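You operate a simulated robot arm through the tools that you are given. There is no shell and no other tool. Be economical: measure what you need, move in short steps, check, and stop when the job is done.

You are at the controls of a simulated two-armed robot. One attempt, no reset.

JOB
On the grey workbench top, fold the beige cloth in half.

It is judged by the outcome, as a careful person would: the job done as asked, and still so three seconds after it is handed in. It fails if anything else is knocked over, pushed out of place, dropped, spilled or broken. Flat cloth is picked up by pressing the open fingertips on it (5 to 10 N) and closing them slowly along it; thin cloth reads only 2 to 8 mm in the jaws.

ROBOT AND FRAMES
Two 7-joint arms with two-finger parallel grippers on one trunk, on a base that drives. Base frame: it is fixed to the floor where the robot stands at the start and does not move with it; the origin is under the middle of the robot, x ahead of it, y to its left, z up. Lengths are in mm, angles in rad, forces in N, time in s.
The left shoulder is at the start at [70, 163, 1120], the right one opposite. Places, roughly: grey workbench top [700, -900, 900]. Payload 3.43 kg a hand.
The tool frame of a hand sits at the grasp point between the pads (the TCP): z along the fingers, y along the line on which they close. The tips reach 34 mm beyond it. Largest opening 128 mm; finger width 24, thickness 12; the body of the gripper, 48 by 130 mm, starts 96 mm behind the TCP.
Orientation is that of the tool frame in the base frame, as a unit quaternion [x, y, z, w]. With the fingers straight down and closing along the base's y, the tool's x points along the base's -x, its y along +y and its z along -z.

CONTROLS
- The arms move only by the tool arm_command. It takes "left_targets", "right_targets" or both (then of equal length, played together; a hand with none holds still); each is a list of rows, each a list of 7 numbers: the gripper command, from -1 (fully open) to 1 (shut), values between in proportion, then the shift along the tool's x, y, z in mm, then the turn, a rotation vector about the tool's x, y, z in rad. In form: [[fingers, x, y, z, wx, wy, wz], ...]. A call has 1 to 12 rows; each row is the pose to reach, as a shift and turn from the pose commanded when the call began, along the tool's axes at that moment. A row lasts 0.2 s, in which the tool goes at most 50 mm and 0.15 rad; a call with a longer step from one row to the next is refused whole, and so is a gripper value outside its range. A pose out of reach is approached as far as the arm can. The call stops where the force on the tool passes 40 N (or 10 N more than at its start, if that is more) or the arm is blocked; 0.2 s more then pass. Each finger travels about 153 mm/s and halts on what it meets, pressing with about 32 N; the grip force reading is that of the motor and also rises with nothing between the fingers. The clock runs only during rows and for 0.2 s after the last one: add rows that repeat a pose to give the fingers time. It gives the time, the measured TCP pose, the force on the tool (base axes), the opening and the grip force at its end, in the units of the frame above (readings bear some noise).
- Cameras (640 x 400 px; columns grow to the right, rows downward): "scene" is now at [133.8, -6.6, 1340.8]; the picture's right is [-0.09, -1.00, 0.00], its down [-0.65, 0.06, -0.76] and it looks along [0.75, -0.07, -0.66] (base axes); focal length 275 px, centre (320, 200). "left" rides on the left gripper at [76, 11, -160] in its tool frame; the picture's right is [-0.15, 0.99, 0.00], its down [-0.88, -0.13, -0.46] and it looks along [-0.45, -0.07, 0.89] (tool axes); focal length 234 px, centre (320, 200). "right" rides on the right gripper at [76, -11, -160] in its tool frame; the picture's right is [0.15, 0.99, 0.00], its down [-0.88, 0.13, -0.46] and it looks along [-0.45, 0.07, 0.89] (tool axes); focal length 234 px, centre (320, 200). There is no depth. A picture from a camera that has moved, and an enlarged one, comes with that camera's place and axes in the base frame and with its lens.
- camera(camera): a new picture of that camera. The clock stands still meanwhile.
- raise_lower(by): slides the trunk up (or, below 0, down) by that many mm; the arms and the scene camera ride with it, the base frame stays. It gives what a move gives, with no picture.
- base_move(legs): drives the robot by 1 to 6 legs, each [ahead, left, turn to the left] in mm, mm and rad, along the robot's own axes; the way and the turn of a leg run together, so that a leg with both is an arc; at most 1500 mm and 3.142 rad a leg. The arms and the cameras ride along, it lands a little off, and it stops where it bumps. It gives what a move gives.
- pan_tilt(pan, tilt): turns the head with the scene camera to pan (to the left, within 1.501 rad either way) and tilt (down, from -0.506 to 1.204), counted from straight ahead of the robot. It gives what a move gives.
- enlarge(camera, box): a new picture of the part [left, top, right, bottom] of that camera's present view, enlarged. The clock stands still meanwhile.
- hand_in(): hands the job in; it is judged then, once.

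Go step by step. Nothing tells you exact positions but the pictures and the camera data: compare them with the known pose of the tool, close in by small moves and look again before you grip or let go. The budget is 120 turns and 108 pictures, counting those below and the enlarged ones. Unless the task says otherwise, let go and move clear before handing in, and close with one line.

The tools are called after "Emit:" as a command line: name --argument value ..., lists and objects as JSON in quotes. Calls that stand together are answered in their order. arm_command: Moves the arms, as the interface text tells. Its arguments: {"type":"object","properties":{"left_targets":{"type":"array","items":{"type":"array","items":{"type":"number"}}},"right_targets":{"type":"array","items":{"type":"array","items":{"type":"number"}}}},"required":[]} The other tools are called the same way: raise_lower (by) slides the trunk up or down; base_move (legs) drives the base; pan_tilt (pan, tilt) turns the head that bears the scene camera; camera (camera) takes a picture; enlarge (camera, box) takes an enlarged picture of a part of a camera's view; hand_in () hands the job in.

At the start:

```text
t: 0.0
left_tcp_pos: [629.1, 301.9, 1048.3]
left_tool_rot: [-0.002, 1.0, 0.0, 0.0]
left_wrist_force: [-0.1, 0.1, 0.3]
left_grip_width: 128.1
left_grip_force: 0.0
right_tcp_pos: [578.0, -262.7, 1106.9]
right_tool_rot: [-0.001, 1.0, 0.0, 0.001]
right_wrist_force: [0.7, -0.2, -0.7]
right_grip_width: 128.0
right_grip_force: 0.0
trunk travel left (down, up): [-600.0, 340.0]
robot x, y, heading: [0.8, 0.9, 0.0]
head pan, tilt: [-0.087, 0.714]
```

scene: 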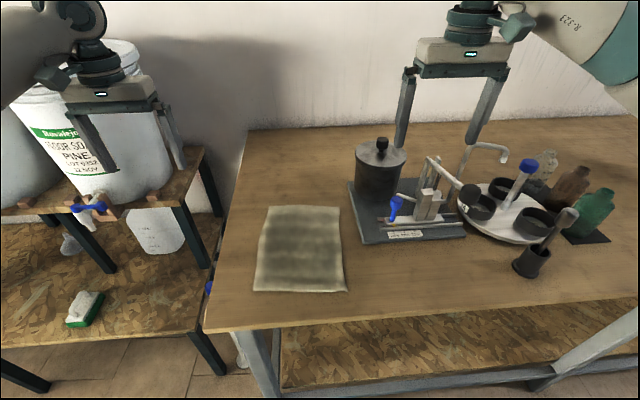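
right: 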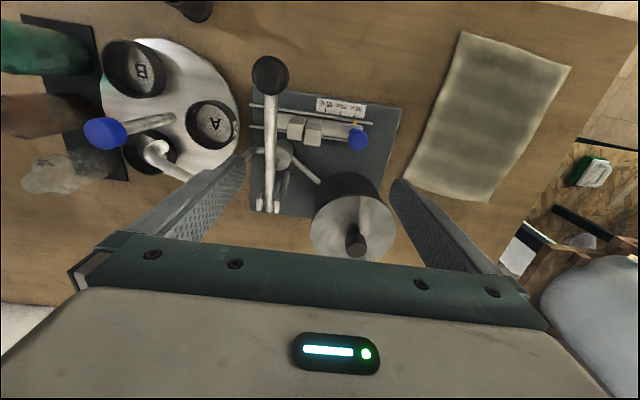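
left: 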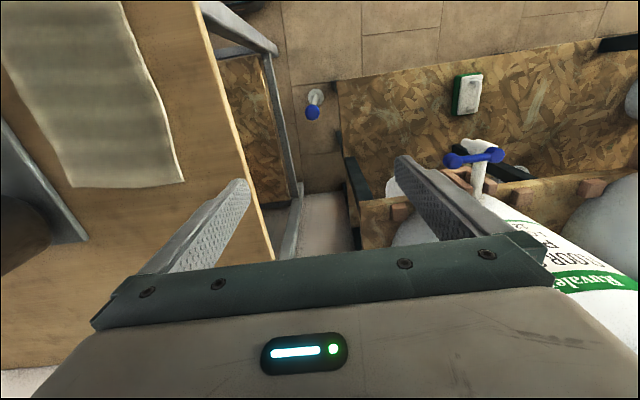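

I see a beige cloth on the wooden bench ahead, but the grey workbench top is said to be near [700,-900]; I'll look to the right before deciding.

Emit:
pan_tilt --pan -0.9 --tilt 0.6

Emit:
camera --camera "scene"

```text
t: 1.1
left_tcp_pos: [628.9, 300.8, 1049.8]
left_tool_rot: [-0.002, 1.0, 0.001, 0.0]
left_wrist_force: [0.0, -0.3, 0.2]
left_grip_width: 127.8
left_grip_force: 0.1
right_tcp_pos: [576.9, -263.3, 1108.2]
right_tool_rot: [0.0, 1.0, -0.001, 0.0]
right_wrist_force: [-0.6, -0.4, 0.1]
right_grip_width: 128.0
right_grip_force: 0.0
trunk travel left (down, up): [-600.0, 340.0]
robot x, y, heading: [0.4, -1.1, -0.001]
head pan, tilt: [-0.901, 0.6]
```

```text
104 pictures are left
camera scene: at [104.7, -68.5, 1350.6], right [-0.78, -0.62, 0.0], down [-0.35, 0.44, -0.82], along [0.51, -0.65, -0.57], focal length 275 px, centre (320, 200)
```

scene: 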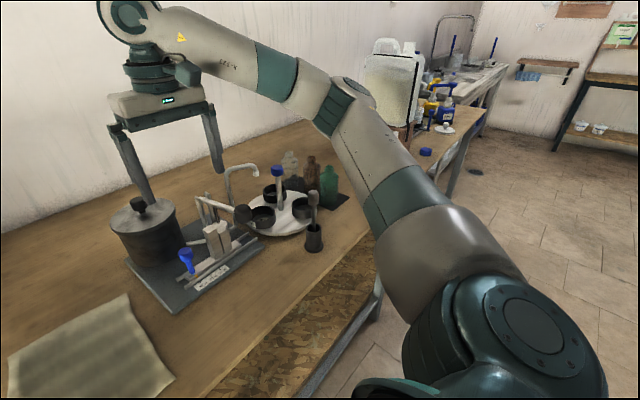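

The front bench is brown; another bench lies farther right behind the arm. I enlarge to see whether it's grey and bears a cloth.

Emit:
enlarge --camera "scene" --box '[320, 0, 560, 200]'

Emit:
pan_tilt --pan -0.6 --tilt 0.4

Emit:
camera --camera "scene"

```text
2.00 times, centred on (440, 100) of scene
camera zoom: at [104.7, -68.5, 1350.6], right [-0.78, -0.62, 0.0], down [-0.35, 0.44, -0.82], along [0.51, -0.65, -0.57], focal length 551 px, centre (80, 400)
```

zoom: 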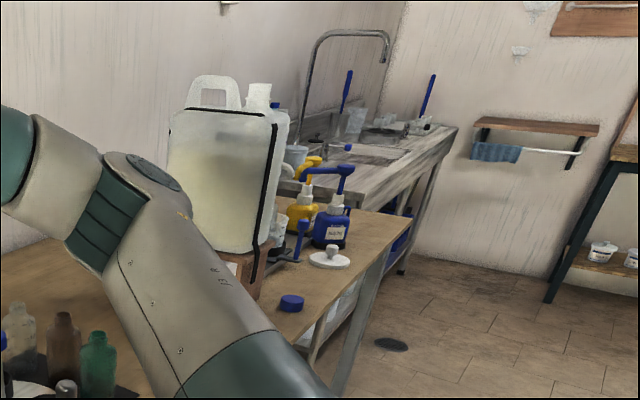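

```text
t: 1.9
left_tcp_pos: [629.3, 301.8, 1049.5]
left_tool_rot: [-0.001, 1.0, 0.0, 0.0]
left_wrist_force: [-0.6, -0.4, 0.1]
left_grip_width: 128.1
left_grip_force: 0.1
right_tcp_pos: [577.3, -262.4, 1107.6]
right_tool_rot: [0.001, 1.0, 0.0, 0.0]
right_wrist_force: [0.4, -0.1, -0.3]
right_grip_width: 128.0
right_grip_force: 0.1
trunk travel left (down, up): [-600.0, 340.0]
robot x, y, heading: [1.5, 0.5, -0.002]
head pan, tilt: [-0.6, 0.4]
```

```text
102 pictures are left
camera scene: at [126.1, -51.7, 1368.8], right [-0.57, -0.82, 0.0], down [-0.32, 0.22, -0.92], along [0.76, -0.52, -0.39], focal length 275 px, centre (320, 200)
```

scene: 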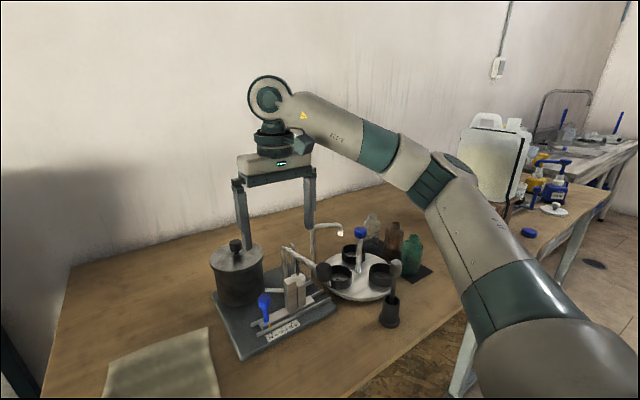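

Only one beige cloth is visible: on the front bench, roughly x 310–590, y −95…105, with apparatus plate starting at y≈−155. The near edge is too close to reach, so I back up 200 mm and look again.

Emit:
base_move --legs '[[-210, 0, 0]]'

Emit:
pan_tilt --pan 0.0 --tilt 0.75

Emit:
camera --camera "scene"

```text
t: 3.6
left_tcp_pos: [416.1, 303.2, 1048.4]
left_tool_rot: [-0.001, 1.0, 0.0, 0.0]
left_wrist_force: [-0.4, -0.3, 0.7]
left_grip_width: 128.0
left_grip_force: 0.0
right_tcp_pos: [364.4, -262.3, 1107.3]
right_tool_rot: [0.0, 1.0, 0.0, 0.001]
right_wrist_force: [0.3, -0.3, -0.9]
right_grip_width: 128.1
right_grip_force: 0.1
trunk travel left (down, up): [-600.0, 340.0]
robot x, y, heading: [-211.6, 2.0, 0.002]
head pan, tilt: [-0.6, 0.4]
```

```text
t: 4.6
left_tcp_pos: [416.0, 302.7, 1049.9]
left_tool_rot: [-0.002, 1.0, 0.0, 0.0]
left_wrist_force: [0.2, -1.0, -0.9]
left_grip_width: 128.2
left_grip_force: 0.1
right_tcp_pos: [365.7, -262.5, 1107.3]
right_tool_rot: [0.0, 1.0, -0.001, -0.001]
right_wrist_force: [0.2, 0.4, 1.0]
right_grip_width: 128.3
right_grip_force: 0.1
trunk travel left (down, up): [-600.0, 340.0]
robot x, y, heading: [-213.6, -1.2, 0.004]
head pan, tilt: [0.0, 0.75]
```

```text
101 pictures are left
camera scene: at [-80.7, 0.7, 1337.8], right [0.0, -1.0, 0.0], down [-0.68, 0.0, -0.73], along [0.73, 0.0, -0.68], focal length 275 px, centre (320, 200)
```

scene: 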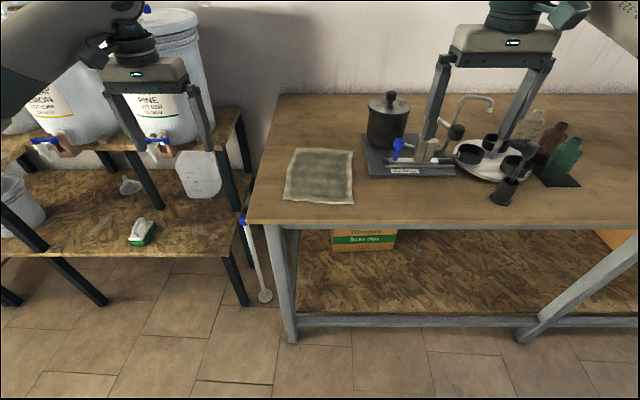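

I corrected my arithmetic: cloth corners are about (470,−88), (478,101), (745,85), (743,−115); I go forward 120 mm so that both near and far edges are in reach.

Emit:
base_move --legs '[[120, 0, 0]]'

Emit:
pan_tilt --pan 0.0 --tilt 0.75

Emit:
arm_command --left_targets '[[-0.3, 0, 0, 0, 0, 0, 0.15], [-0.3, 0, 0, 0, 0, 0, 0.3], [-0.3, 0, 0, 0, 0, 0, 0.45], [-0.3, 0, 0, 0, 0, 0, 0.6], [-0.3, 0, 0, 0, 0, 0, 0.75], [-0.3, 0, 0, 0, 0, 0, 0.9], [-0.3, 0, 0, 0, 0, 0, 1.05], [-0.3, 0, 0, 0, 0, 0, 1.2], [-0.3, 0, 0, 0, 0, 0, 1.35], [-0.3, 0, 0, 0, 0, 0, 1.5], [-0.3, 0, 0, 0, 0, 0, 1.571]]' --right_targets '[[-0.3, 0, 0, 0, 0, 0, 0.15], [-0.3, 0, 0, 0, 0, 0, 0.3], [-0.3, 0, 0, 0, 0, 0, 0.45], [-0.3, 0, 0, 0, 0, 0, 0.6], [-0.3, 0, 0, 0, 0, 0, 0.75], [-0.3, 0, 0, 0, 0, 0, 0.9], [-0.3, 0, 0, 0, 0, 0, 1.05], [-0.3, 0, 0, 0, 0, 0, 1.2], [-0.3, 0, 0, 0, 0, 0, 1.35], [-0.3, 0, 0, 0, 0, 0, 1.5], [-0.3, 0, 0, 0, 0, 0, 1.571]]'

Emit:
camera --camera "scene"

```text
t: 5.8
left_tcp_pos: [533.7, 303.2, 1049.5]
left_tool_rot: [-0.001, 1.0, 0.0, 0.0]
left_wrist_force: [0.5, -0.3, -0.3]
left_grip_width: 127.7
left_grip_force: 0.1
right_tcp_pos: [482.8, -261.6, 1106.8]
right_tool_rot: [0.0, 1.0, 0.0, 0.001]
right_wrist_force: [0.7, 0.8, 0.6]
right_grip_width: 128.4
right_grip_force: 0.1
trunk travel left (down, up): [-600.0, 340.0]
robot x, y, heading: [-94.7, 1.5, 0.005]
head pan, tilt: [0.0, 0.75]
```

```text
t: 6.4
left_tcp_pos: [534.6, 303.3, 1048.9]
left_tool_rot: [-0.002, 1.0, 0.0, -0.001]
left_wrist_force: [-0.1, -0.4, -0.2]
left_grip_width: 127.7
left_grip_force: 0.1
right_tcp_pos: [485.0, -261.9, 1107.9]
right_tool_rot: [-0.001, 1.0, 0.0, 0.001]
right_wrist_force: [1.0, 0.0, 0.2]
right_grip_width: 128.0
right_grip_force: 0.1
trunk travel left (down, up): [-600.0, 340.0]
robot x, y, heading: [-97.8, 0.9, 0.003]
head pan, tilt: [0.0, 0.75]
```

```text
t: 8.8
left_tcp_pos: [535.1, 303.3, 1049.7]
left_tool_rot: [0.706, 0.708, 0.0, 0.0]
left_wrist_force: [-0.4, -0.5, 0.0]
left_grip_width: 83.6
left_grip_force: 0.1
right_tcp_pos: [483.8, -261.7, 1108.8]
right_tool_rot: [0.707, 0.708, -0.001, 0.001]
right_wrist_force: [-0.4, -0.7, 0.9]
right_grip_width: 83.0
right_grip_force: 0.0
trunk travel left (down, up): [-600.0, 340.0]
robot x, y, heading: [-93.3, -0.7, -0.0]
head pan, tilt: [0.0, 0.75]
```

```text
100 pictures are left
camera scene: at [37.9, 1.1, 1337.7], right [0.0, -1.0, 0.0], down [-0.68, 0.0, -0.73], along [0.73, 0.0, -0.68], focal length 275 px, centre (320, 200)
```

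scene: 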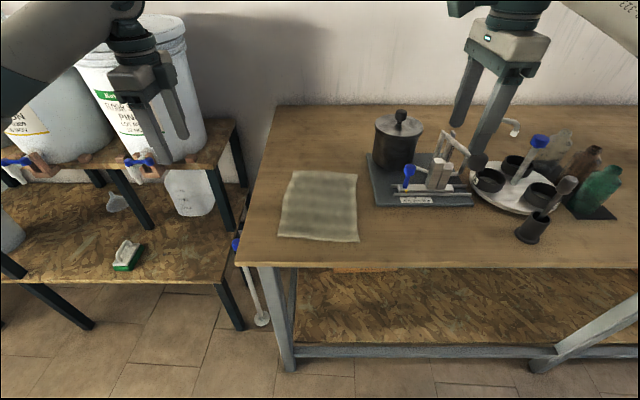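

Both tools turned (tool x = +y, tool y = +x). I enlarge on the cloth for precise corners.

Emit:
enlarge --camera "scene" --box '[260, 150, 420, 250]'

```text
4.00 times, centred on (340, 200) of scene
camera zoom: at [37.9, 1.1, 1337.7], right [0.0, -1.0, 0.0], down [-0.68, 0.0, -0.73], along [0.73, 0.0, -0.68], focal length 1101 px, centre (240, 200)
```

zoom: 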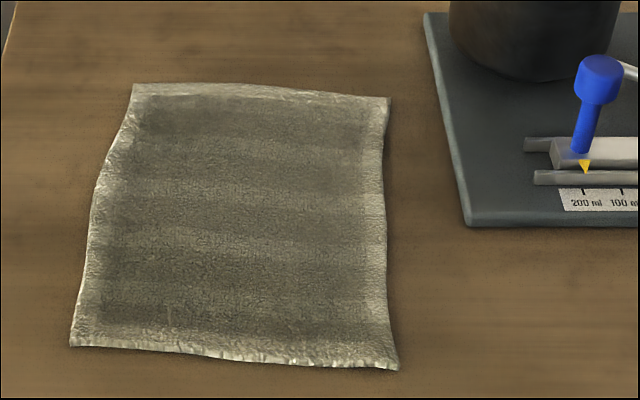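

Cloth corners refined: near (453,−94),(472,105); far (721,−116),(740,86). I move both hands over points about 32 mm inside the near edge, at z 900.

Emit:
arm_command --left_targets '[[0.44, -38, -6, 0, 0, 0, 0], [0.44, -76, -12, 0, 0, 0, 0], [0.44, -114, -18, 0, 0, 0, 0], [0.44, -152, -24, 30, 0, 0, 0], [0.44, -190, -30, 60, 0, 0, 0], [0.44, -228, -34, 90, 0, 0, 0], [0.44, -228, -34, 120, 0, 0, 0], [0.44, -228, -34, 150, 0, 0, 0]]' --right_targets '[[0.44, 30, 4, 0, 0, 0, 0], [0.44, 60, 4, 20, 0, 0, 0], [0.44, 95, 4, 40, 0, 0, 0], [0.44, 130, 4, 65, 0, 0, 0], [0.44, 165, 4, 95, 0, 0, 0], [0.44, 197, 4, 130, 0, 0, 0], [0.44, 197, 4, 170, 0, 0, 0], [0.44, 197, 4, 209, 0, 0, 0]]'

Emit:
camera --camera "scene"

Emit:
camera --camera "left"

Emit:
camera --camera "right"

```text
t: 10.6
left_tcp_pos: [501.1, 74.7, 899.2]
left_tool_rot: [0.706, 0.708, 0.0, 0.0]
left_wrist_force: [-0.3, 0.1, 0.7]
left_grip_width: 36.0
left_grip_force: 0.1
right_tcp_pos: [488.3, -65.9, 900.7]
right_tool_rot: [0.706, 0.708, 0.0, 0.0]
right_wrist_force: [0.4, -1.0, 0.5]
right_grip_width: 35.7
right_grip_force: 0.0
trunk travel left (down, up): [-600.0, 340.0]
robot x, y, heading: [-93.3, -1.0, 0.003]
head pan, tilt: [0.0, 0.75]
```

```text
98 pictures are left
camera scene: at [38.6, 0.8, 1337.8], right [0.0, -1.0, 0.0], down [-0.68, 0.0, -0.73], along [0.73, 0.0, -0.68], focal length 275 px, centre (320, 200)
```

scene: 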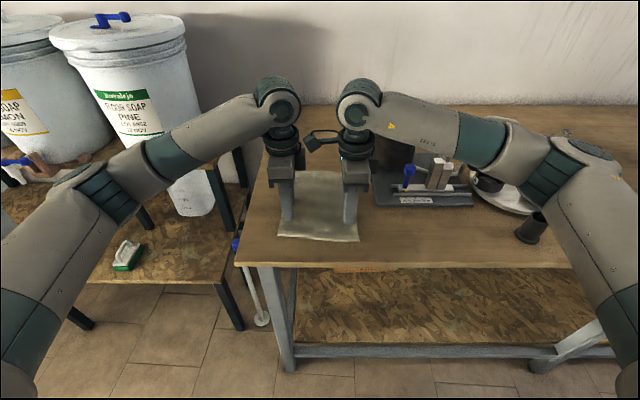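

```text
97 pictures are left
camera left: at [511.6, 150.5, 1058.1], right [0.99, -0.14, 0.0], down [-0.13, -0.88, 0.46], along [-0.07, -0.45, -0.89], focal length 234 px, centre (320, 200)
```

left: 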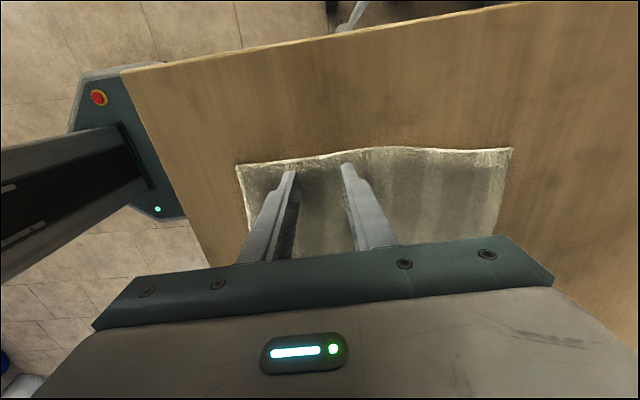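

```text
96 pictures are left
camera right: at [476.6, 10.3, 1058.8], right [0.99, 0.15, 0.0], down [0.13, -0.88, 0.46], along [0.07, -0.45, -0.89], focal length 234 px, centre (320, 200)
```

right: 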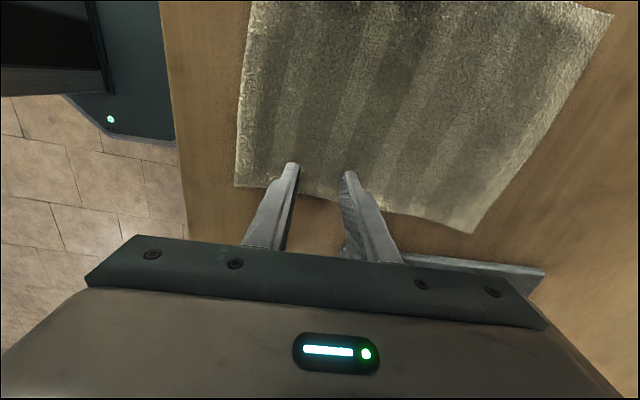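

Cross-checking the wrist and scene views puts the cloth surface at z≈865, so near corners are (414,−85),(430,97) and far (648,−103),(663,78). I lift a little, shift back about 44 mm, and look again.

Emit:
arm_command --left_targets '[[0.44, 0, 0, -30, 0, 0, 0], [0.44, 0, -22, -30, 0, 0, 0], [0.44, 0, -43, -30, 0, 0, 0], [0.44, 0, -43, -30, 0, 0, 0]]' --right_targets '[[0.44, 0, 0, -30, 0, 0, 0], [0.44, 0, -22, -30, 0, 0, 0], [0.44, 0, -45, -30, 0, 0, 0], [0.44, 0, -45, -30, 0, 0, 0]]'

Emit:
camera --camera "left"

Emit:
camera --camera "right"

Emit:
enlarge --camera "scene" --box '[240, 150, 400, 250]'

```text
t: 11.6
left_tcp_pos: [456.3, 75.3, 928.7]
left_tool_rot: [0.706, 0.708, -0.001, -0.001]
left_wrist_force: [0.7, -0.5, 0.2]
left_grip_width: 36.2
left_grip_force: 0.0
right_tcp_pos: [442.7, -64.1, 928.5]
right_tool_rot: [0.706, 0.708, -0.001, 0.0]
right_wrist_force: [0.3, 0.2, 0.5]
right_grip_width: 36.0
right_grip_force: 0.2
trunk travel left (down, up): [-600.0, 340.0]
robot x, y, heading: [-91.2, -3.2, 0.001]
head pan, tilt: [0.0, 0.75]
```

```text
95 pictures are left
camera left: at [467.4, 150.9, 1087.2], right [0.99, -0.14, 0.0], down [-0.13, -0.88, 0.46], along [-0.07, -0.45, -0.89], focal length 234 px, centre (320, 200)
```

left: 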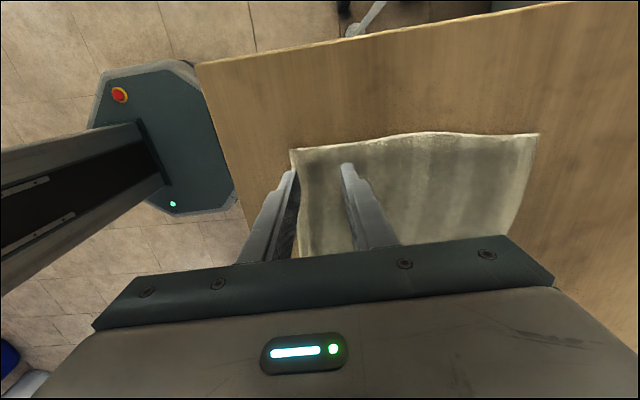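

```text
94 pictures are left
camera right: at [431.6, 11.5, 1088.1], right [0.99, 0.15, 0.0], down [0.13, -0.88, 0.46], along [0.07, -0.45, -0.89], focal length 234 px, centre (320, 200)
```

right: 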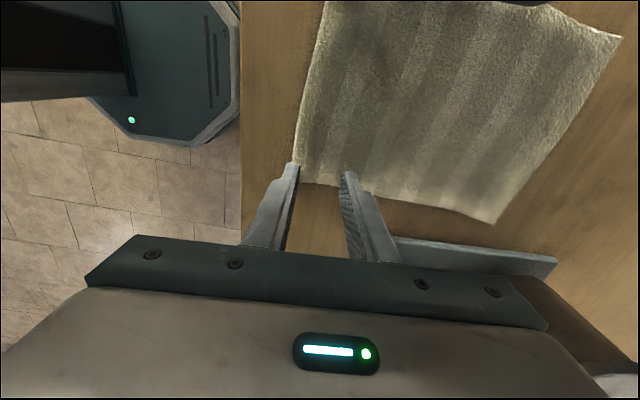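

```text
4.00 times, centred on (320, 200) of scene
camera zoom: at [38.5, 1.0, 1337.7], right [0.0, -1.0, 0.0], down [-0.68, 0.0, -0.73], along [0.73, 0.0, -0.68], focal length 1101 px, centre (320, 200)
```

zoom: 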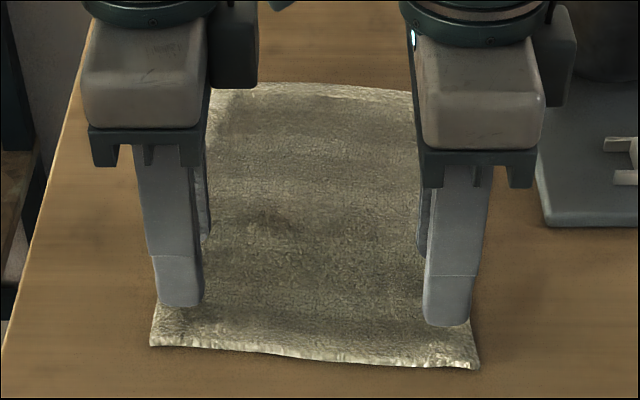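

Hands are centred about 30 mm inside the near edge, with tips ~30 mm above. I descend most of the way, then in small steps.

Emit:
arm_command --left_targets '[[0.44, 0, 0, 12, 0, 0, 0], [0.44, 0, 0, 22, 0, 0, 0], [0.44, 0, 0, 26, 0, 0, 0], [0.44, 0, 0, 26, 0, 0, 0]]' --right_targets '[[0.44, 0, 0, 12, 0, 0, 0], [0.44, 0, 0, 22, 0, 0, 0], [0.44, 0, 0, 26, 0, 0, 0], [0.44, 0, 0, 26, 0, 0, 0]]'

Emit:
enlarge --camera "scene" --box '[240, 150, 400, 250]'

```text
t: 12.6
left_tcp_pos: [456.5, 74.9, 903.7]
left_tool_rot: [0.706, 0.709, 0.0, 0.001]
left_wrist_force: [0.6, 0.0, 0.4]
left_grip_width: 35.8
left_grip_force: 0.0
right_tcp_pos: [443.3, -64.8, 902.3]
right_tool_rot: [0.706, 0.708, 0.0, -0.001]
right_wrist_force: [0.8, -0.3, -0.1]
right_grip_width: 35.9
right_grip_force: 0.1
trunk travel left (down, up): [-600.0, 340.0]
robot x, y, heading: [-93.6, 0.7, 0.001]
head pan, tilt: [0.0, 0.75]
```

```text
4.00 times, centred on (320, 200) of scene
camera zoom: at [38.0, 1.1, 1337.7], right [0.0, -1.0, 0.0], down [-0.68, 0.0, -0.73], along [0.73, 0.0, -0.68], focal length 1101 px, centre (320, 200)
```

zoom: 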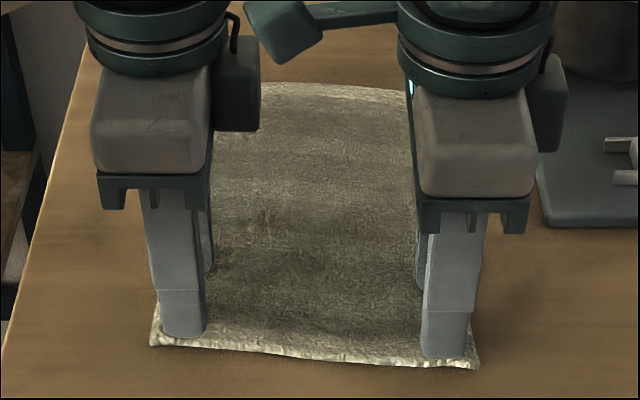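

Tips are a few mm above; I shift 5 mm inward so both fingers are on cloth, and step down gently.

Emit:
arm_command --left_targets '[[0.44, 0, 5, 0, 0, 0, 0], [0.44, 0, 5, 2, 0, 0, 0], [0.44, 0, 5, 4, 0, 0, 0], [0.44, 0, 5, 4, 0, 0, 0]]' --right_targets '[[0.44, 0, 5, 0, 0, 0, 0], [0.44, 0, 5, 2, 0, 0, 0], [0.44, 0, 5, 4, 0, 0, 0], [0.44, 0, 5, 4, 0, 0, 0]]'

```text
t: 13.6
left_tcp_pos: [462.4, 74.5, 898.8]
left_tool_rot: [0.705, 0.709, 0.0, 0.0]
left_wrist_force: [0.2, 0.3, 0.0]
left_grip_width: 35.6
left_grip_force: 0.1
right_tcp_pos: [446.8, -65.5, 898.1]
right_tool_rot: [0.706, 0.708, 0.001, 0.0]
right_wrist_force: [-0.7, 0.4, 2.2]
right_grip_width: 36.0
right_grip_force: 0.1
trunk travel left (down, up): [-600.0, 340.0]
robot x, y, heading: [-95.4, -2.0, 0.004]
head pan, tilt: [0.0, 0.75]
```

Right hand is just touching (2 N); I keep stepping down.

Emit:
arm_command --left_targets '[[0.44, 0, 0, 2, 0, 0, 0], [0.44, 0, 0, 2, 0, 0, 0]]' --right_targets '[[0.44, 0, 0, 1, 0, 0, 0], [0.44, 0, 0, 1, 0, 0, 0]]'

```text
t: 14.2
left_tcp_pos: [463.3, 74.7, 898.1]
left_tool_rot: [0.706, 0.709, 0.0, 0.0]
left_wrist_force: [-0.7, -2.0, 3.3]
left_grip_width: 35.8
left_grip_force: 0.1
right_tcp_pos: [447.6, -64.9, 898.0]
right_tool_rot: [0.706, 0.708, 0.001, 0.001]
right_wrist_force: [1.8, -0.2, 4.3]
right_grip_width: 35.9
right_grip_force: 0.0
trunk travel left (down, up): [-600.0, 340.0]
robot x, y, heading: [-95.5, -3.1, 0.005]
head pan, tilt: [0.0, 0.75]
```

Both touch (3–4 N). I press 2 mm more and close slowly.

Emit:
arm_command --left_targets '[[0.44, 0, 0, 2, 0, 0, 0], [0.5, 0, 0, 2.5, 0, 0, 0], [0.56, 0, 0, 2.5, 0, 0, 0], [0.62, 0, 0, 2.5, 0, 0, 0], [0.68, 0, 0, 2.5, 0, 0, 0], [0.74, 0, 0, 2.5, 0, 0, 0], [0.8, 0, 0, 2.5, 0, 0, 0], [0.86, 0, 0, 2.5, 0, 0, 0], [0.92, 0, 0, 2.5, 0, 0, 0], [1, 0, 0, 2.5, 0, 0, 0], [1, 0, 0, 2.5, 0, 0, 0], [1, 0, 0, 2.5, 0, 0, 0]]' --right_targets '[[0.44, 0, 0, 2, 0, 0, 0], [0.5, 0, 0, 2, 0, 0, 0], [0.56, 0, 0, 2, 0, 0, 0], [0.62, 0, 0, 2, 0, 0, 0], [0.68, 0, 0, 2, 0, 0, 0], [0.74, 0, 0, 2, 0, 0, 0], [0.8, 0, 0, 2, 0, 0, 0], [0.86, 0, 0, 2, 0, 0, 0], [0.92, 0, 0, 2, 0, 0, 0], [1, 0, 0, 2, 0, 0, 0], [1, 0, 0, 2, 0, 0, 0], [1, 0, 0, 2, 0, 0, 0]]'

Emit:
enlarge --camera "scene" --box '[240, 150, 400, 250]'

Emit:
camera --camera "left"

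Emit:
camera --camera "right"

```text
t: 16.8
left_tcp_pos: [460.5, 76.0, 897.5]
left_tool_rot: [0.705, 0.709, 0.0, 0.0]
left_wrist_force: [-1.1, -1.4, 19.4]
left_grip_width: 4.7
left_grip_force: 32.0
right_tcp_pos: [444.9, -64.5, 896.2]
right_tool_rot: [0.706, 0.708, 0.001, 0.001]
right_wrist_force: [-1.2, 1.7, 11.4]
right_grip_width: 4.7
right_grip_force: 31.5
trunk travel left (down, up): [-600.0, 340.0]
robot x, y, heading: [-93.4, -3.2, 0.004]
head pan, tilt: [0.0, 0.75]
```

```text
4.00 times, centred on (320, 200) of scene
camera zoom: at [35.1, 1.0, 1338.1], right [0.0, -1.0, 0.0], down [-0.68, 0.0, -0.73], along [0.73, 0.0, -0.68], focal length 1101 px, centre (320, 200)
```

zoom: 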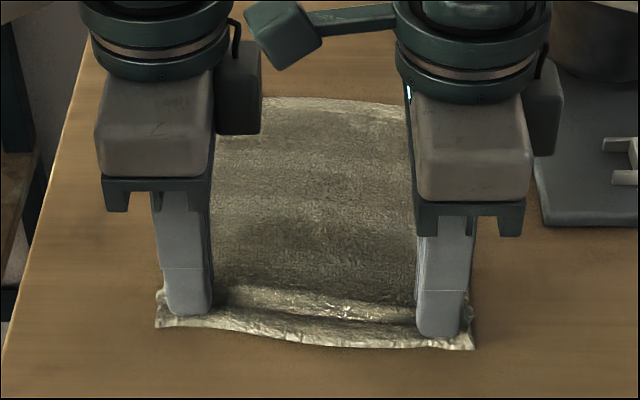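

```text
90 pictures are left
camera left: at [471.4, 150.9, 1055.9], right [0.99, -0.14, 0.0], down [-0.13, -0.88, 0.46], along [-0.06, -0.45, -0.89], focal length 234 px, centre (320, 200)
```

left: 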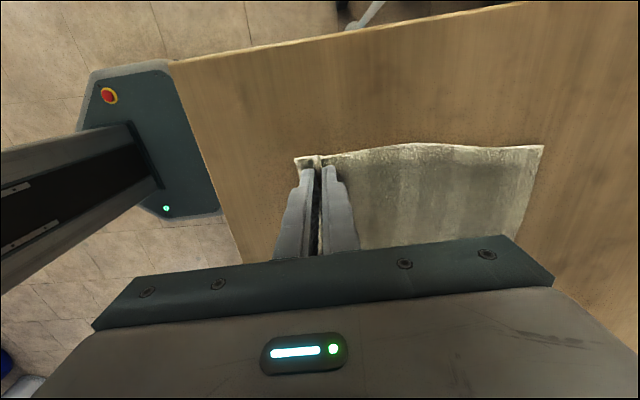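

```text
89 pictures are left
camera right: at [433.3, 11.3, 1056.6], right [0.99, 0.15, 0.0], down [0.13, -0.88, 0.46], along [0.07, -0.45, -0.89], focal length 234 px, centre (320, 200)
```

right: 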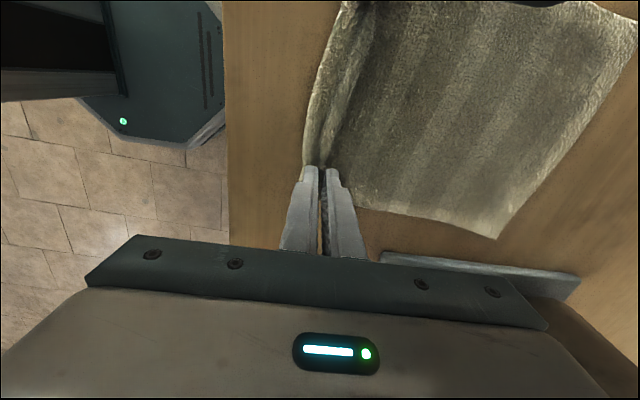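

Both grips hold (4.7 mm), but this leaves a tail of cloth outside the pinch that would fold back on itself. I'll let go, see how the cloth relaxes, and re-grip closer to the very edge.

Emit:
arm_command --left_targets '[[1, 0, 0, -3, 0, 0, 0], [0.8, 0, 0, -3, 0, 0, 0], [0.6, 0, 0, -3, 0, 0, 0], [0.44, 0, 0, -3, 0, 0, 0], [0.44, 0, 0, -10, 0, 0, 0], [0.44, 0, 0, -40, 0, 0, 0], [0.44, 0, 0, -40, 0, 0, 0]]' --right_targets '[[1, 0, 0, -3, 0, 0, 0], [0.8, 0, 0, -3, 0, 0, 0], [0.6, 0, 0, -3, 0, 0, 0], [0.44, 0, 0, -3, 0, 0, 0], [0.44, 0, 0, -10, 0, 0, 0], [0.44, 0, 0, -40, 0, 0, 0], [0.44, 0, 0, -40, 0, 0, 0]]'

Emit:
enlarge --camera "scene" --box '[240, 150, 400, 250]'

Emit:
camera --camera "left"

Emit:
camera --camera "right"

```text
t: 18.4
left_tcp_pos: [464.3, 76.3, 934.9]
left_tool_rot: [0.705, 0.709, -0.001, -0.001]
left_wrist_force: [-0.2, 0.3, -0.1]
left_grip_width: 35.8
left_grip_force: 0.0
right_tcp_pos: [447.7, -64.6, 935.2]
right_tool_rot: [0.707, 0.708, 0.0, 0.0]
right_wrist_force: [-0.6, 0.4, 0.8]
right_grip_width: 35.7
right_grip_force: 0.1
trunk travel left (down, up): [-600.0, 340.0]
robot x, y, heading: [-97.6, 0.7, -0.0]
head pan, tilt: [0.0, 0.75]
```

```text
4.00 times, centred on (320, 200) of scene
camera zoom: at [38.8, 1.0, 1337.6], right [0.0, -1.0, 0.0], down [-0.68, 0.0, -0.73], along [0.73, 0.0, -0.68], focal length 1101 px, centre (320, 200)
```

zoom: 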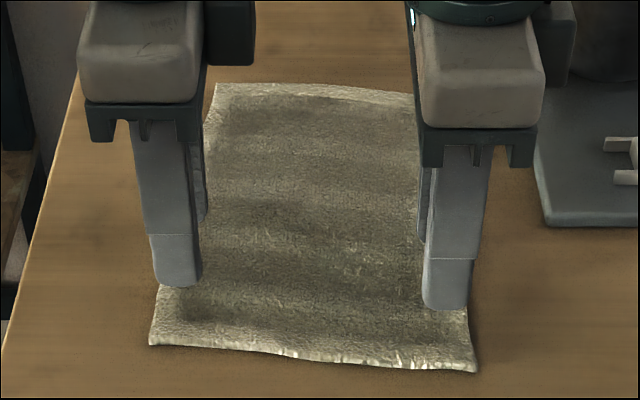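

```text
87 pictures are left
camera left: at [475.2, 152.4, 1094.5], right [0.99, -0.14, 0.0], down [-0.13, -0.88, 0.46], along [-0.07, -0.45, -0.89], focal length 234 px, centre (320, 200)
```

left: 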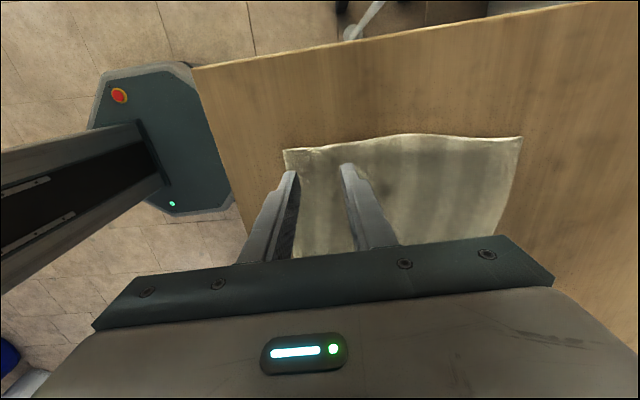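

```text
86 pictures are left
camera right: at [436.4, 11.9, 1095.1], right [0.99, 0.15, 0.0], down [0.13, -0.88, 0.46], along [0.07, -0.45, -0.89], focal length 234 px, centre (320, 200)
```

right: 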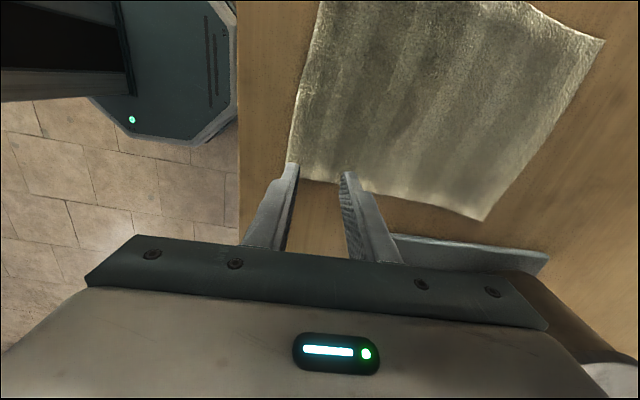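

The cloth springs back fully flat, good. I shift 18 mm toward the edge with a narrower 28 mm opening, and descend to light contact.

Emit:
arm_command --left_targets '[[0.5625, 0, -18, 0, 0, 0, 0], [0.5625, 0, -18, 20, 0, 0, 0], [0.5625, 0, -18, 32, 0, 0, 0], [0.5625, 0, -18, 35, 0, 0, 0], [0.5625, 0, -18, 37, 0, 0, 0], [0.5625, 0, -18, 38, 0, 0, 0], [0.5625, 0, -18, 38, 0, 0, 0]]' --right_targets '[[0.5625, 0, -18, 0, 0, 0, 0], [0.5625, 0, -18, 20, 0, 0, 0], [0.5625, 0, -18, 32, 0, 0, 0], [0.5625, 0, -18, 35, 0, 0, 0], [0.5625, 0, -18, 37, 0, 0, 0], [0.5625, 0, -18, 38, 0, 0, 0], [0.5625, 0, -18, 38, 0, 0, 0]]'

Emit:
enlarge --camera "scene" --box '[240, 150, 400, 250]'

Emit:
enlarge --camera "left" --box '[240, 120, 400, 220]'

```text
t: 20.0
left_tcp_pos: [443.8, 75.3, 897.1]
left_tool_rot: [0.706, 0.708, 0.002, 0.0]
left_wrist_force: [1.9, -1.1, 5.6]
left_grip_width: 27.7
left_grip_force: 0.1
right_tcp_pos: [427.4, -64.7, 898.1]
right_tool_rot: [0.706, 0.708, 0.001, 0.001]
right_wrist_force: [0.2, 0.2, 0.6]
right_grip_width: 27.9
right_grip_force: 0.0
trunk travel left (down, up): [-600.0, 340.0]
robot x, y, heading: [-96.0, 0.3, 0.002]
head pan, tilt: [0.0, 0.75]
```

```text
4.00 times, centred on (320, 200) of scene
camera zoom: at [37.3, 1.0, 1337.9], right [0.0, -1.0, 0.0], down [-0.68, 0.0, -0.73], along [0.73, 0.0, -0.68], focal length 1101 px, centre (320, 200)
```

zoom: 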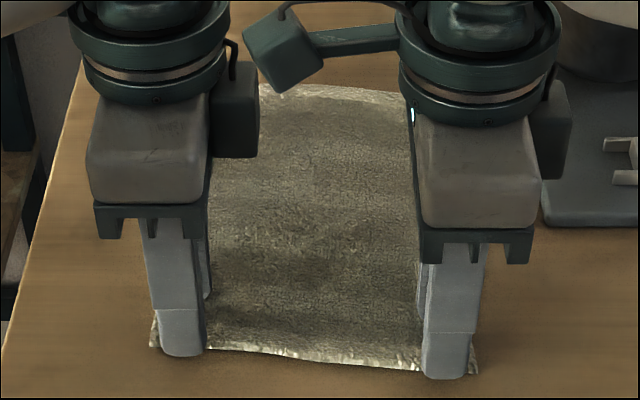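

```text
4.00 times, centred on (320, 170) of left
camera zoom: at [454.3, 151.2, 1056.5], right [0.99, -0.14, 0.0], down [-0.13, -0.88, 0.46], along [-0.06, -0.45, -0.89], focal length 937 px, centre (320, 320)
```

zoom: 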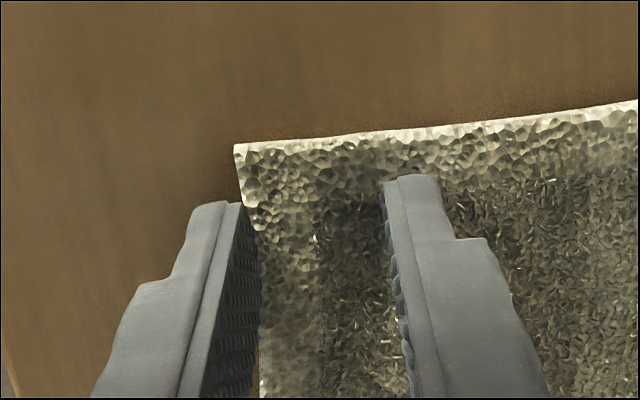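

The near pad is right at the cloth's edge and the far one 28 mm in. I press a little more and close slowly.

Emit:
arm_command --left_targets '[[0.5625, 0, 2, 1, 0, 0, 0], [0.6, 0, 2, 1.5, 0, 0, 0], [0.65, 0, 2, 1.5, 0, 0, 0], [0.7, 0, 2, 1.5, 0, 0, 0], [0.75, 0, 2, 1.5, 0, 0, 0], [0.8, 0, 2, 1.5, 0, 0, 0], [0.85, 0, 2, 1.5, 0, 0, 0], [0.9, 0, 2, 1.5, 0, 0, 0], [0.95, 0, 2, 1.5, 0, 0, 0], [1, 0, 2, 1.5, 0, 0, 0], [1, 0, 2, 1.5, 0, 0, 0], [1, 0, 2, 1.5, 0, 0, 0]]' --right_targets '[[0.5625, 0, 2, 2, 0, 0, 0], [0.6, 0, 2, 3, 0, 0, 0], [0.65, 0, 2, 3, 0, 0, 0], [0.7, 0, 2, 3, 0, 0, 0], [0.75, 0, 2, 3, 0, 0, 0], [0.8, 0, 2, 3, 0, 0, 0], [0.85, 0, 2, 3, 0, 0, 0], [0.9, 0, 2, 3, 0, 0, 0], [0.95, 0, 2, 3, 0, 0, 0], [1, 0, 2, 3, 0, 0, 0], [1, 0, 2, 3, 0, 0, 0], [1, 0, 2, 3, 0, 0, 0]]'

Emit:
enlarge --camera "scene" --box '[240, 150, 400, 250]'

Emit:
enlarge --camera "left" --box '[240, 120, 400, 220]'

Emit:
enlarge --camera "right" --box '[240, 120, 400, 220]'

```text
t: 22.6
left_tcp_pos: [444.3, 75.0, 897.6]
left_tool_rot: [0.706, 0.708, 0.0, 0.0]
left_wrist_force: [1.1, -0.5, 11.7]
left_grip_width: 3.6
left_grip_force: 32.1
right_tcp_pos: [429.8, -63.8, 897.5]
right_tool_rot: [0.707, 0.707, 0.002, 0.001]
right_wrist_force: [4.8, 0.5, 29.8]
right_grip_width: 3.9
right_grip_force: 31.7
trunk travel left (down, up): [-600.0, 340.0]
robot x, y, heading: [-95.4, 0.8, 0.001]
head pan, tilt: [0.0, 0.75]
```

```text
4.00 times, centred on (320, 200) of scene
camera zoom: at [34.9, 1.3, 1338.2], right [0.0, -1.0, 0.0], down [-0.68, 0.0, -0.73], along [0.73, 0.0, -0.68], focal length 1101 px, centre (320, 200)
```

zoom: 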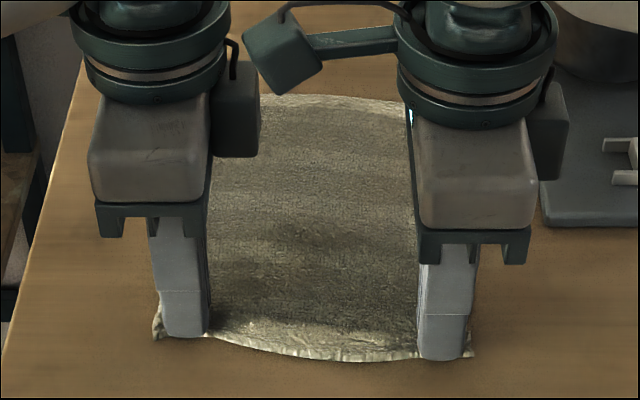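

```text
4.00 times, centred on (320, 170) of left
camera zoom: at [454.6, 151.3, 1056.2], right [0.99, -0.14, 0.0], down [-0.13, -0.88, 0.46], along [-0.06, -0.45, -0.89], focal length 937 px, centre (320, 320)
```

zoom: 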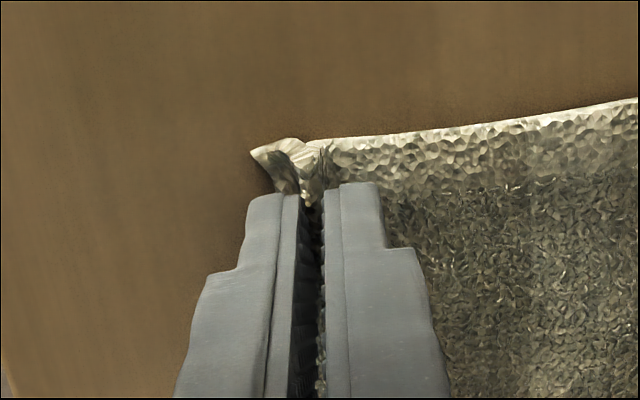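

```text
4.00 times, centred on (320, 170) of right
camera zoom: at [417.0, 11.5, 1056.0], right [0.99, 0.15, 0.0], down [0.13, -0.88, 0.46], along [0.07, -0.45, -0.89], focal length 937 px, centre (320, 320)
```

zoom: 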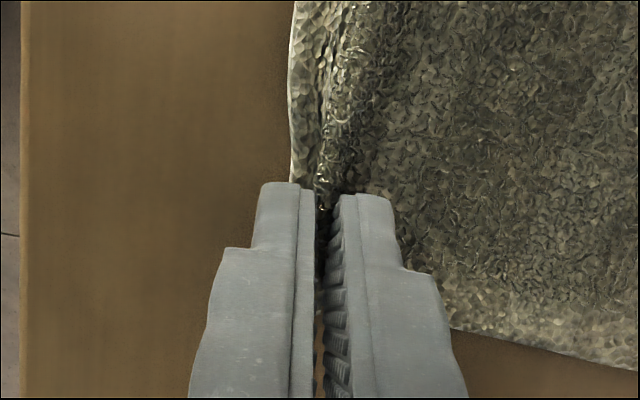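

Both hands hold the edge well. I lift along an arc part of the way and check.

Emit:
arm_command --left_targets '[[1, 0, 0, -10, 0, 0, 0], [1, -1, 3, -22, 0, 0, 0], [1, -1, 8, -36, 0, 0, 0], [1, -2, 16, -50, 0, 0, 0], [1, -2, 26, -62, 0, 0, 0], [1, -2, 26, -62, 0, 0, 0]]' --right_targets '[[1, 0, 0, -10, 0, 0, 0], [1, -1, 3, -22, 0, 0, 0], [1, -1, 8, -36, 0, 0, 0], [1, -2, 16, -50, 0, 0, 0], [1, -2, 26, -62, 0, 0, 0], [1, -2, 26, -62, 0, 0, 0]]'

Emit:
enlarge --camera "scene" --box '[240, 130, 400, 230]'

Emit:
camera --camera "left"

Emit:
camera --camera "right"

```text
t: 24.0
left_tcp_pos: [471.7, 72.7, 958.2]
left_tool_rot: [0.706, 0.708, 0.0, 0.0]
left_wrist_force: [-0.7, -0.4, -0.2]
left_grip_width: 3.5
left_grip_force: 32.2
right_tcp_pos: [456.4, -68.2, 956.3]
right_tool_rot: [0.706, 0.708, 0.0, 0.0]
right_wrist_force: [0.4, 0.9, -0.2]
right_grip_width: 3.6
right_grip_force: 32.1
trunk travel left (down, up): [-600.0, 340.0]
robot x, y, heading: [-95.1, -2.9, 0.002]
head pan, tilt: [0.0, 0.75]
```

```text
4.00 times, centred on (320, 180) of scene
camera zoom: at [37.9, 1.1, 1337.7], right [0.0, -1.0, 0.0], down [-0.68, 0.0, -0.73], along [0.73, 0.0, -0.68], focal length 1101 px, centre (320, 280)
```

zoom: 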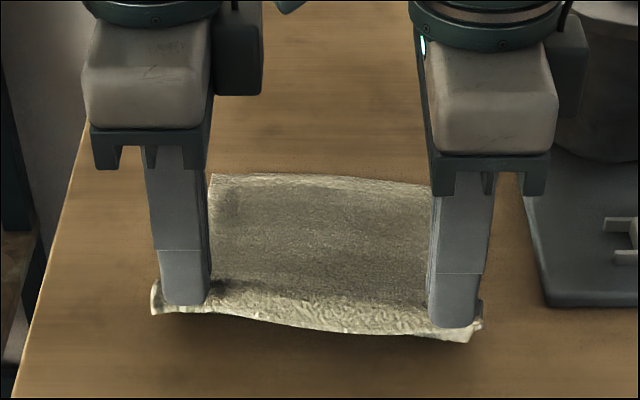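

```text
79 pictures are left
camera left: at [482.4, 148.4, 1116.9], right [0.99, -0.14, 0.0], down [-0.13, -0.88, 0.46], along [-0.07, -0.45, -0.89], focal length 234 px, centre (320, 200)
```

left: 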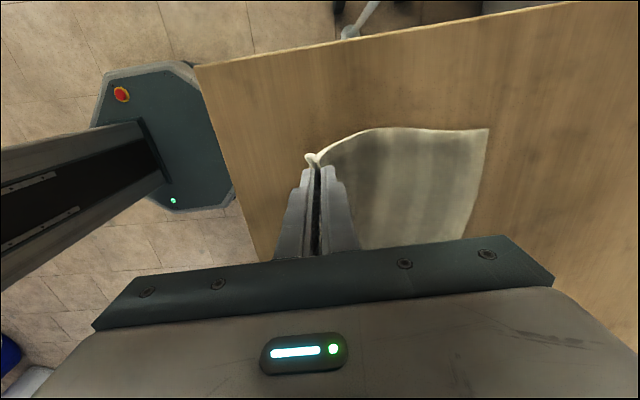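

```text
78 pictures are left
camera right: at [445.5, 8.0, 1115.2], right [0.99, 0.15, 0.0], down [0.13, -0.88, 0.46], along [0.07, -0.45, -0.89], focal length 234 px, centre (320, 200)
```

right: 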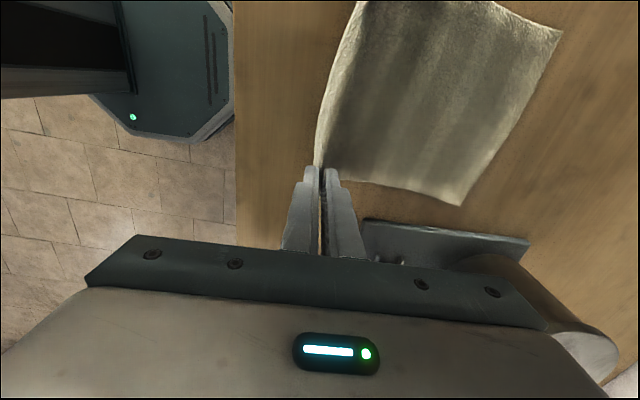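

Cloth holds in both hands. Far edge now at about x 648 (left) / 634 (right). I continue over the arc and check before lowering.

Emit:
arm_command --left_targets '[[1, -1, 12, -10, 0, 0, 0], [1, -2, 26, -17, 0, 0, 0], [1, -3, 42, -20, 0, 0, 0], [1, -4, 58, -19, 0, 0, 0], [1, -5, 74, -15, 0, 0, 0], [1, -6, 90, -8, 0, 0, 0], [1, -8, 106, 0, 0, 0, 0], [1, -9, 120, 8, 0, 0, 0], [1, -9, 120, 8, 0, 0, 0]]' --right_targets '[[1, -1, 12, -10, 0, 0, 0], [1, -2, 26, -17, 0, 0, 0], [1, -3, 42, -20, 0, 0, 0], [1, -4, 58, -19, 0, 0, 0], [1, -5, 74, -15, 0, 0, 0], [1, -6, 90, -8, 0, 0, 0], [1, -8, 106, 0, 0, 0, 0], [1, -9, 120, 8, 0, 0, 0], [1, -9, 120, 8, 0, 0, 0]]'

Emit:
enlarge --camera "scene" --box '[220, 100, 412, 220]'

Emit:
camera --camera "left"

Emit:
camera --camera "right"

```text
t: 26.0
left_tcp_pos: [590.7, 63.4, 949.4]
left_tool_rot: [0.705, 0.709, 0.0, 0.0]
left_wrist_force: [0.0, -0.3, -0.3]
left_grip_width: 3.6
left_grip_force: 32.2
right_tcp_pos: [578.3, -73.9, 949.5]
right_tool_rot: [0.705, 0.709, 0.001, 0.0]
right_wrist_force: [-0.8, -0.2, -0.1]
right_grip_width: 3.6
right_grip_force: 31.8
trunk travel left (down, up): [-600.0, 340.0]
robot x, y, heading: [-96.8, -2.5, 0.004]
head pan, tilt: [0.0, 0.75]
```

```text
3.33 times, centred on (316, 160) of scene
camera zoom: at [37.4, 1.1, 1337.8], right [0.0, -1.0, 0.0], down [-0.68, 0.0, -0.73], along [0.73, 0.0, -0.68], focal length 918 px, centre (333, 333)
```

zoom: 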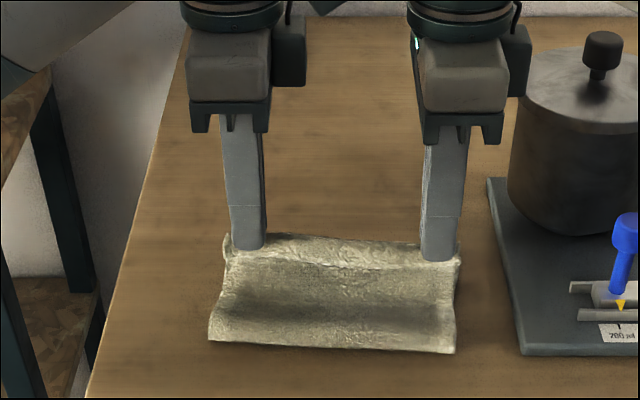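

```text
76 pictures are left
camera left: at [601.3, 140.1, 1108.6], right [0.99, -0.14, 0.0], down [-0.13, -0.88, 0.46], along [-0.07, -0.45, -0.89], focal length 234 px, centre (320, 200)
```

left: 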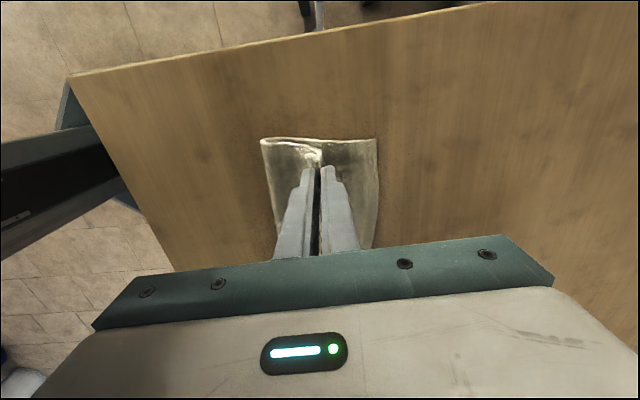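

```text
75 pictures are left
camera right: at [565.8, 1.1, 1109.2], right [0.99, 0.15, 0.0], down [0.13, -0.88, 0.46], along [0.07, -0.45, -0.89], focal length 234 px, centre (320, 200)
```

right: 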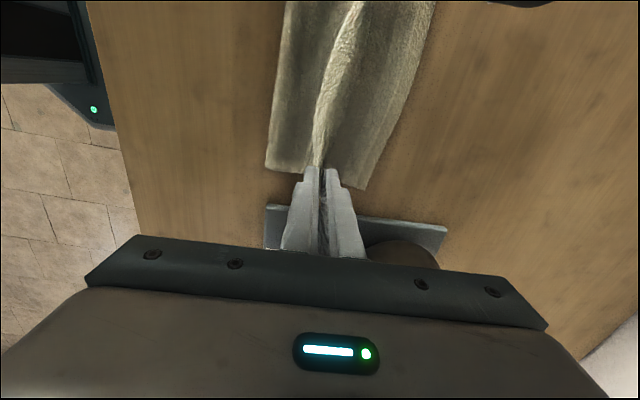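

Folding nicely; crease at x≈534/521 and far edge ≈650/628. I move the final ~28 mm forward and lower to near the surface.

Emit:
arm_command --left_targets '[[1, -2, 12, 8, 0, 0, 0], [1, -4, 22, 18, 0, 0, 0], [1, -5, 31, 30, 0, 0, 0], [1, -5, 33, 38, 0, 0, 0], [1, -5, 33, 38, 0, 0, 0]]' --right_targets '[[1, -2, 10, 8, 0, 0, 0], [1, -4, 19, 18, 0, 0, 0], [1, -5, 26, 30, 0, 0, 0], [1, -5, 28, 38, 0, 0, 0], [1, -5, 28, 38, 0, 0, 0]]'

Emit:
enlarge --camera "scene" --box '[220, 100, 412, 220]'

Emit:
enlarge --camera "left" --box '[220, 100, 420, 225]'

Emit:
enlarge --camera "right" --box '[220, 100, 420, 225]'

```text
t: 27.2
left_tcp_pos: [624.2, 60.4, 910.3]
left_tool_rot: [0.706, 0.708, 0.0, 0.0]
left_wrist_force: [-0.6, -1.7, 0.6]
left_grip_width: 3.7
left_grip_force: 32.2
right_tcp_pos: [604.7, -80.4, 910.6]
right_tool_rot: [0.707, 0.708, 0.0, 0.0]
right_wrist_force: [-0.1, 2.3, 0.9]
right_grip_width: 3.5
right_grip_force: 32.0
trunk travel left (down, up): [-600.0, 340.0]
robot x, y, heading: [-94.4, 0.4, -0.0]
head pan, tilt: [0.0, 0.75]
```

```text
3.33 times, centred on (316, 160) of scene
camera zoom: at [37.8, 0.9, 1337.8], right [0.0, -1.0, 0.0], down [-0.68, 0.0, -0.73], along [0.73, 0.0, -0.68], focal length 918 px, centre (333, 333)
```

zoom: 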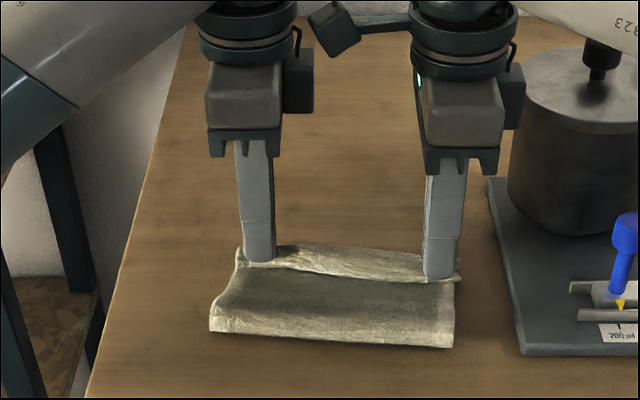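

```text
3.20 times, centred on (320, 162) of left
camera zoom: at [635.5, 136.0, 1070.0], right [0.99, -0.14, 0.0], down [-0.13, -0.88, 0.46], along [-0.07, -0.45, -0.89], focal length 749 px, centre (320, 320)
```

zoom: 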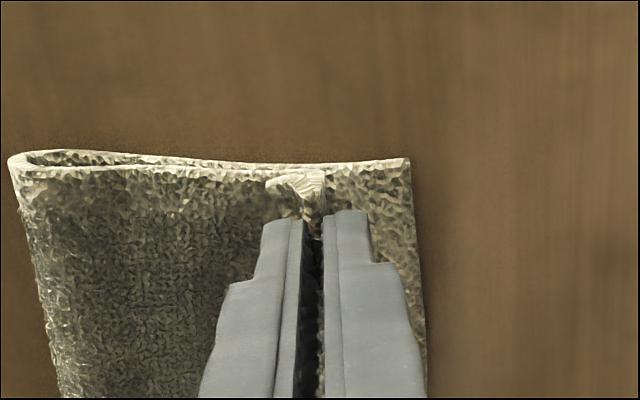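

```text
3.20 times, centred on (320, 162) of right
camera zoom: at [593.0, -5.0, 1070.0], right [0.99, 0.15, 0.0], down [0.13, -0.88, 0.46], along [0.07, -0.45, -0.89], focal length 749 px, centre (320, 320)
```

zoom: 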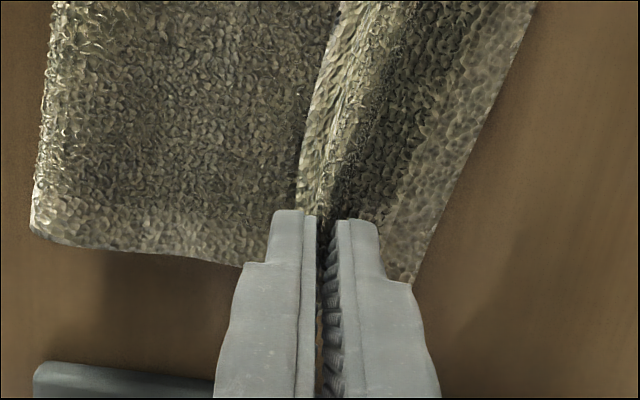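

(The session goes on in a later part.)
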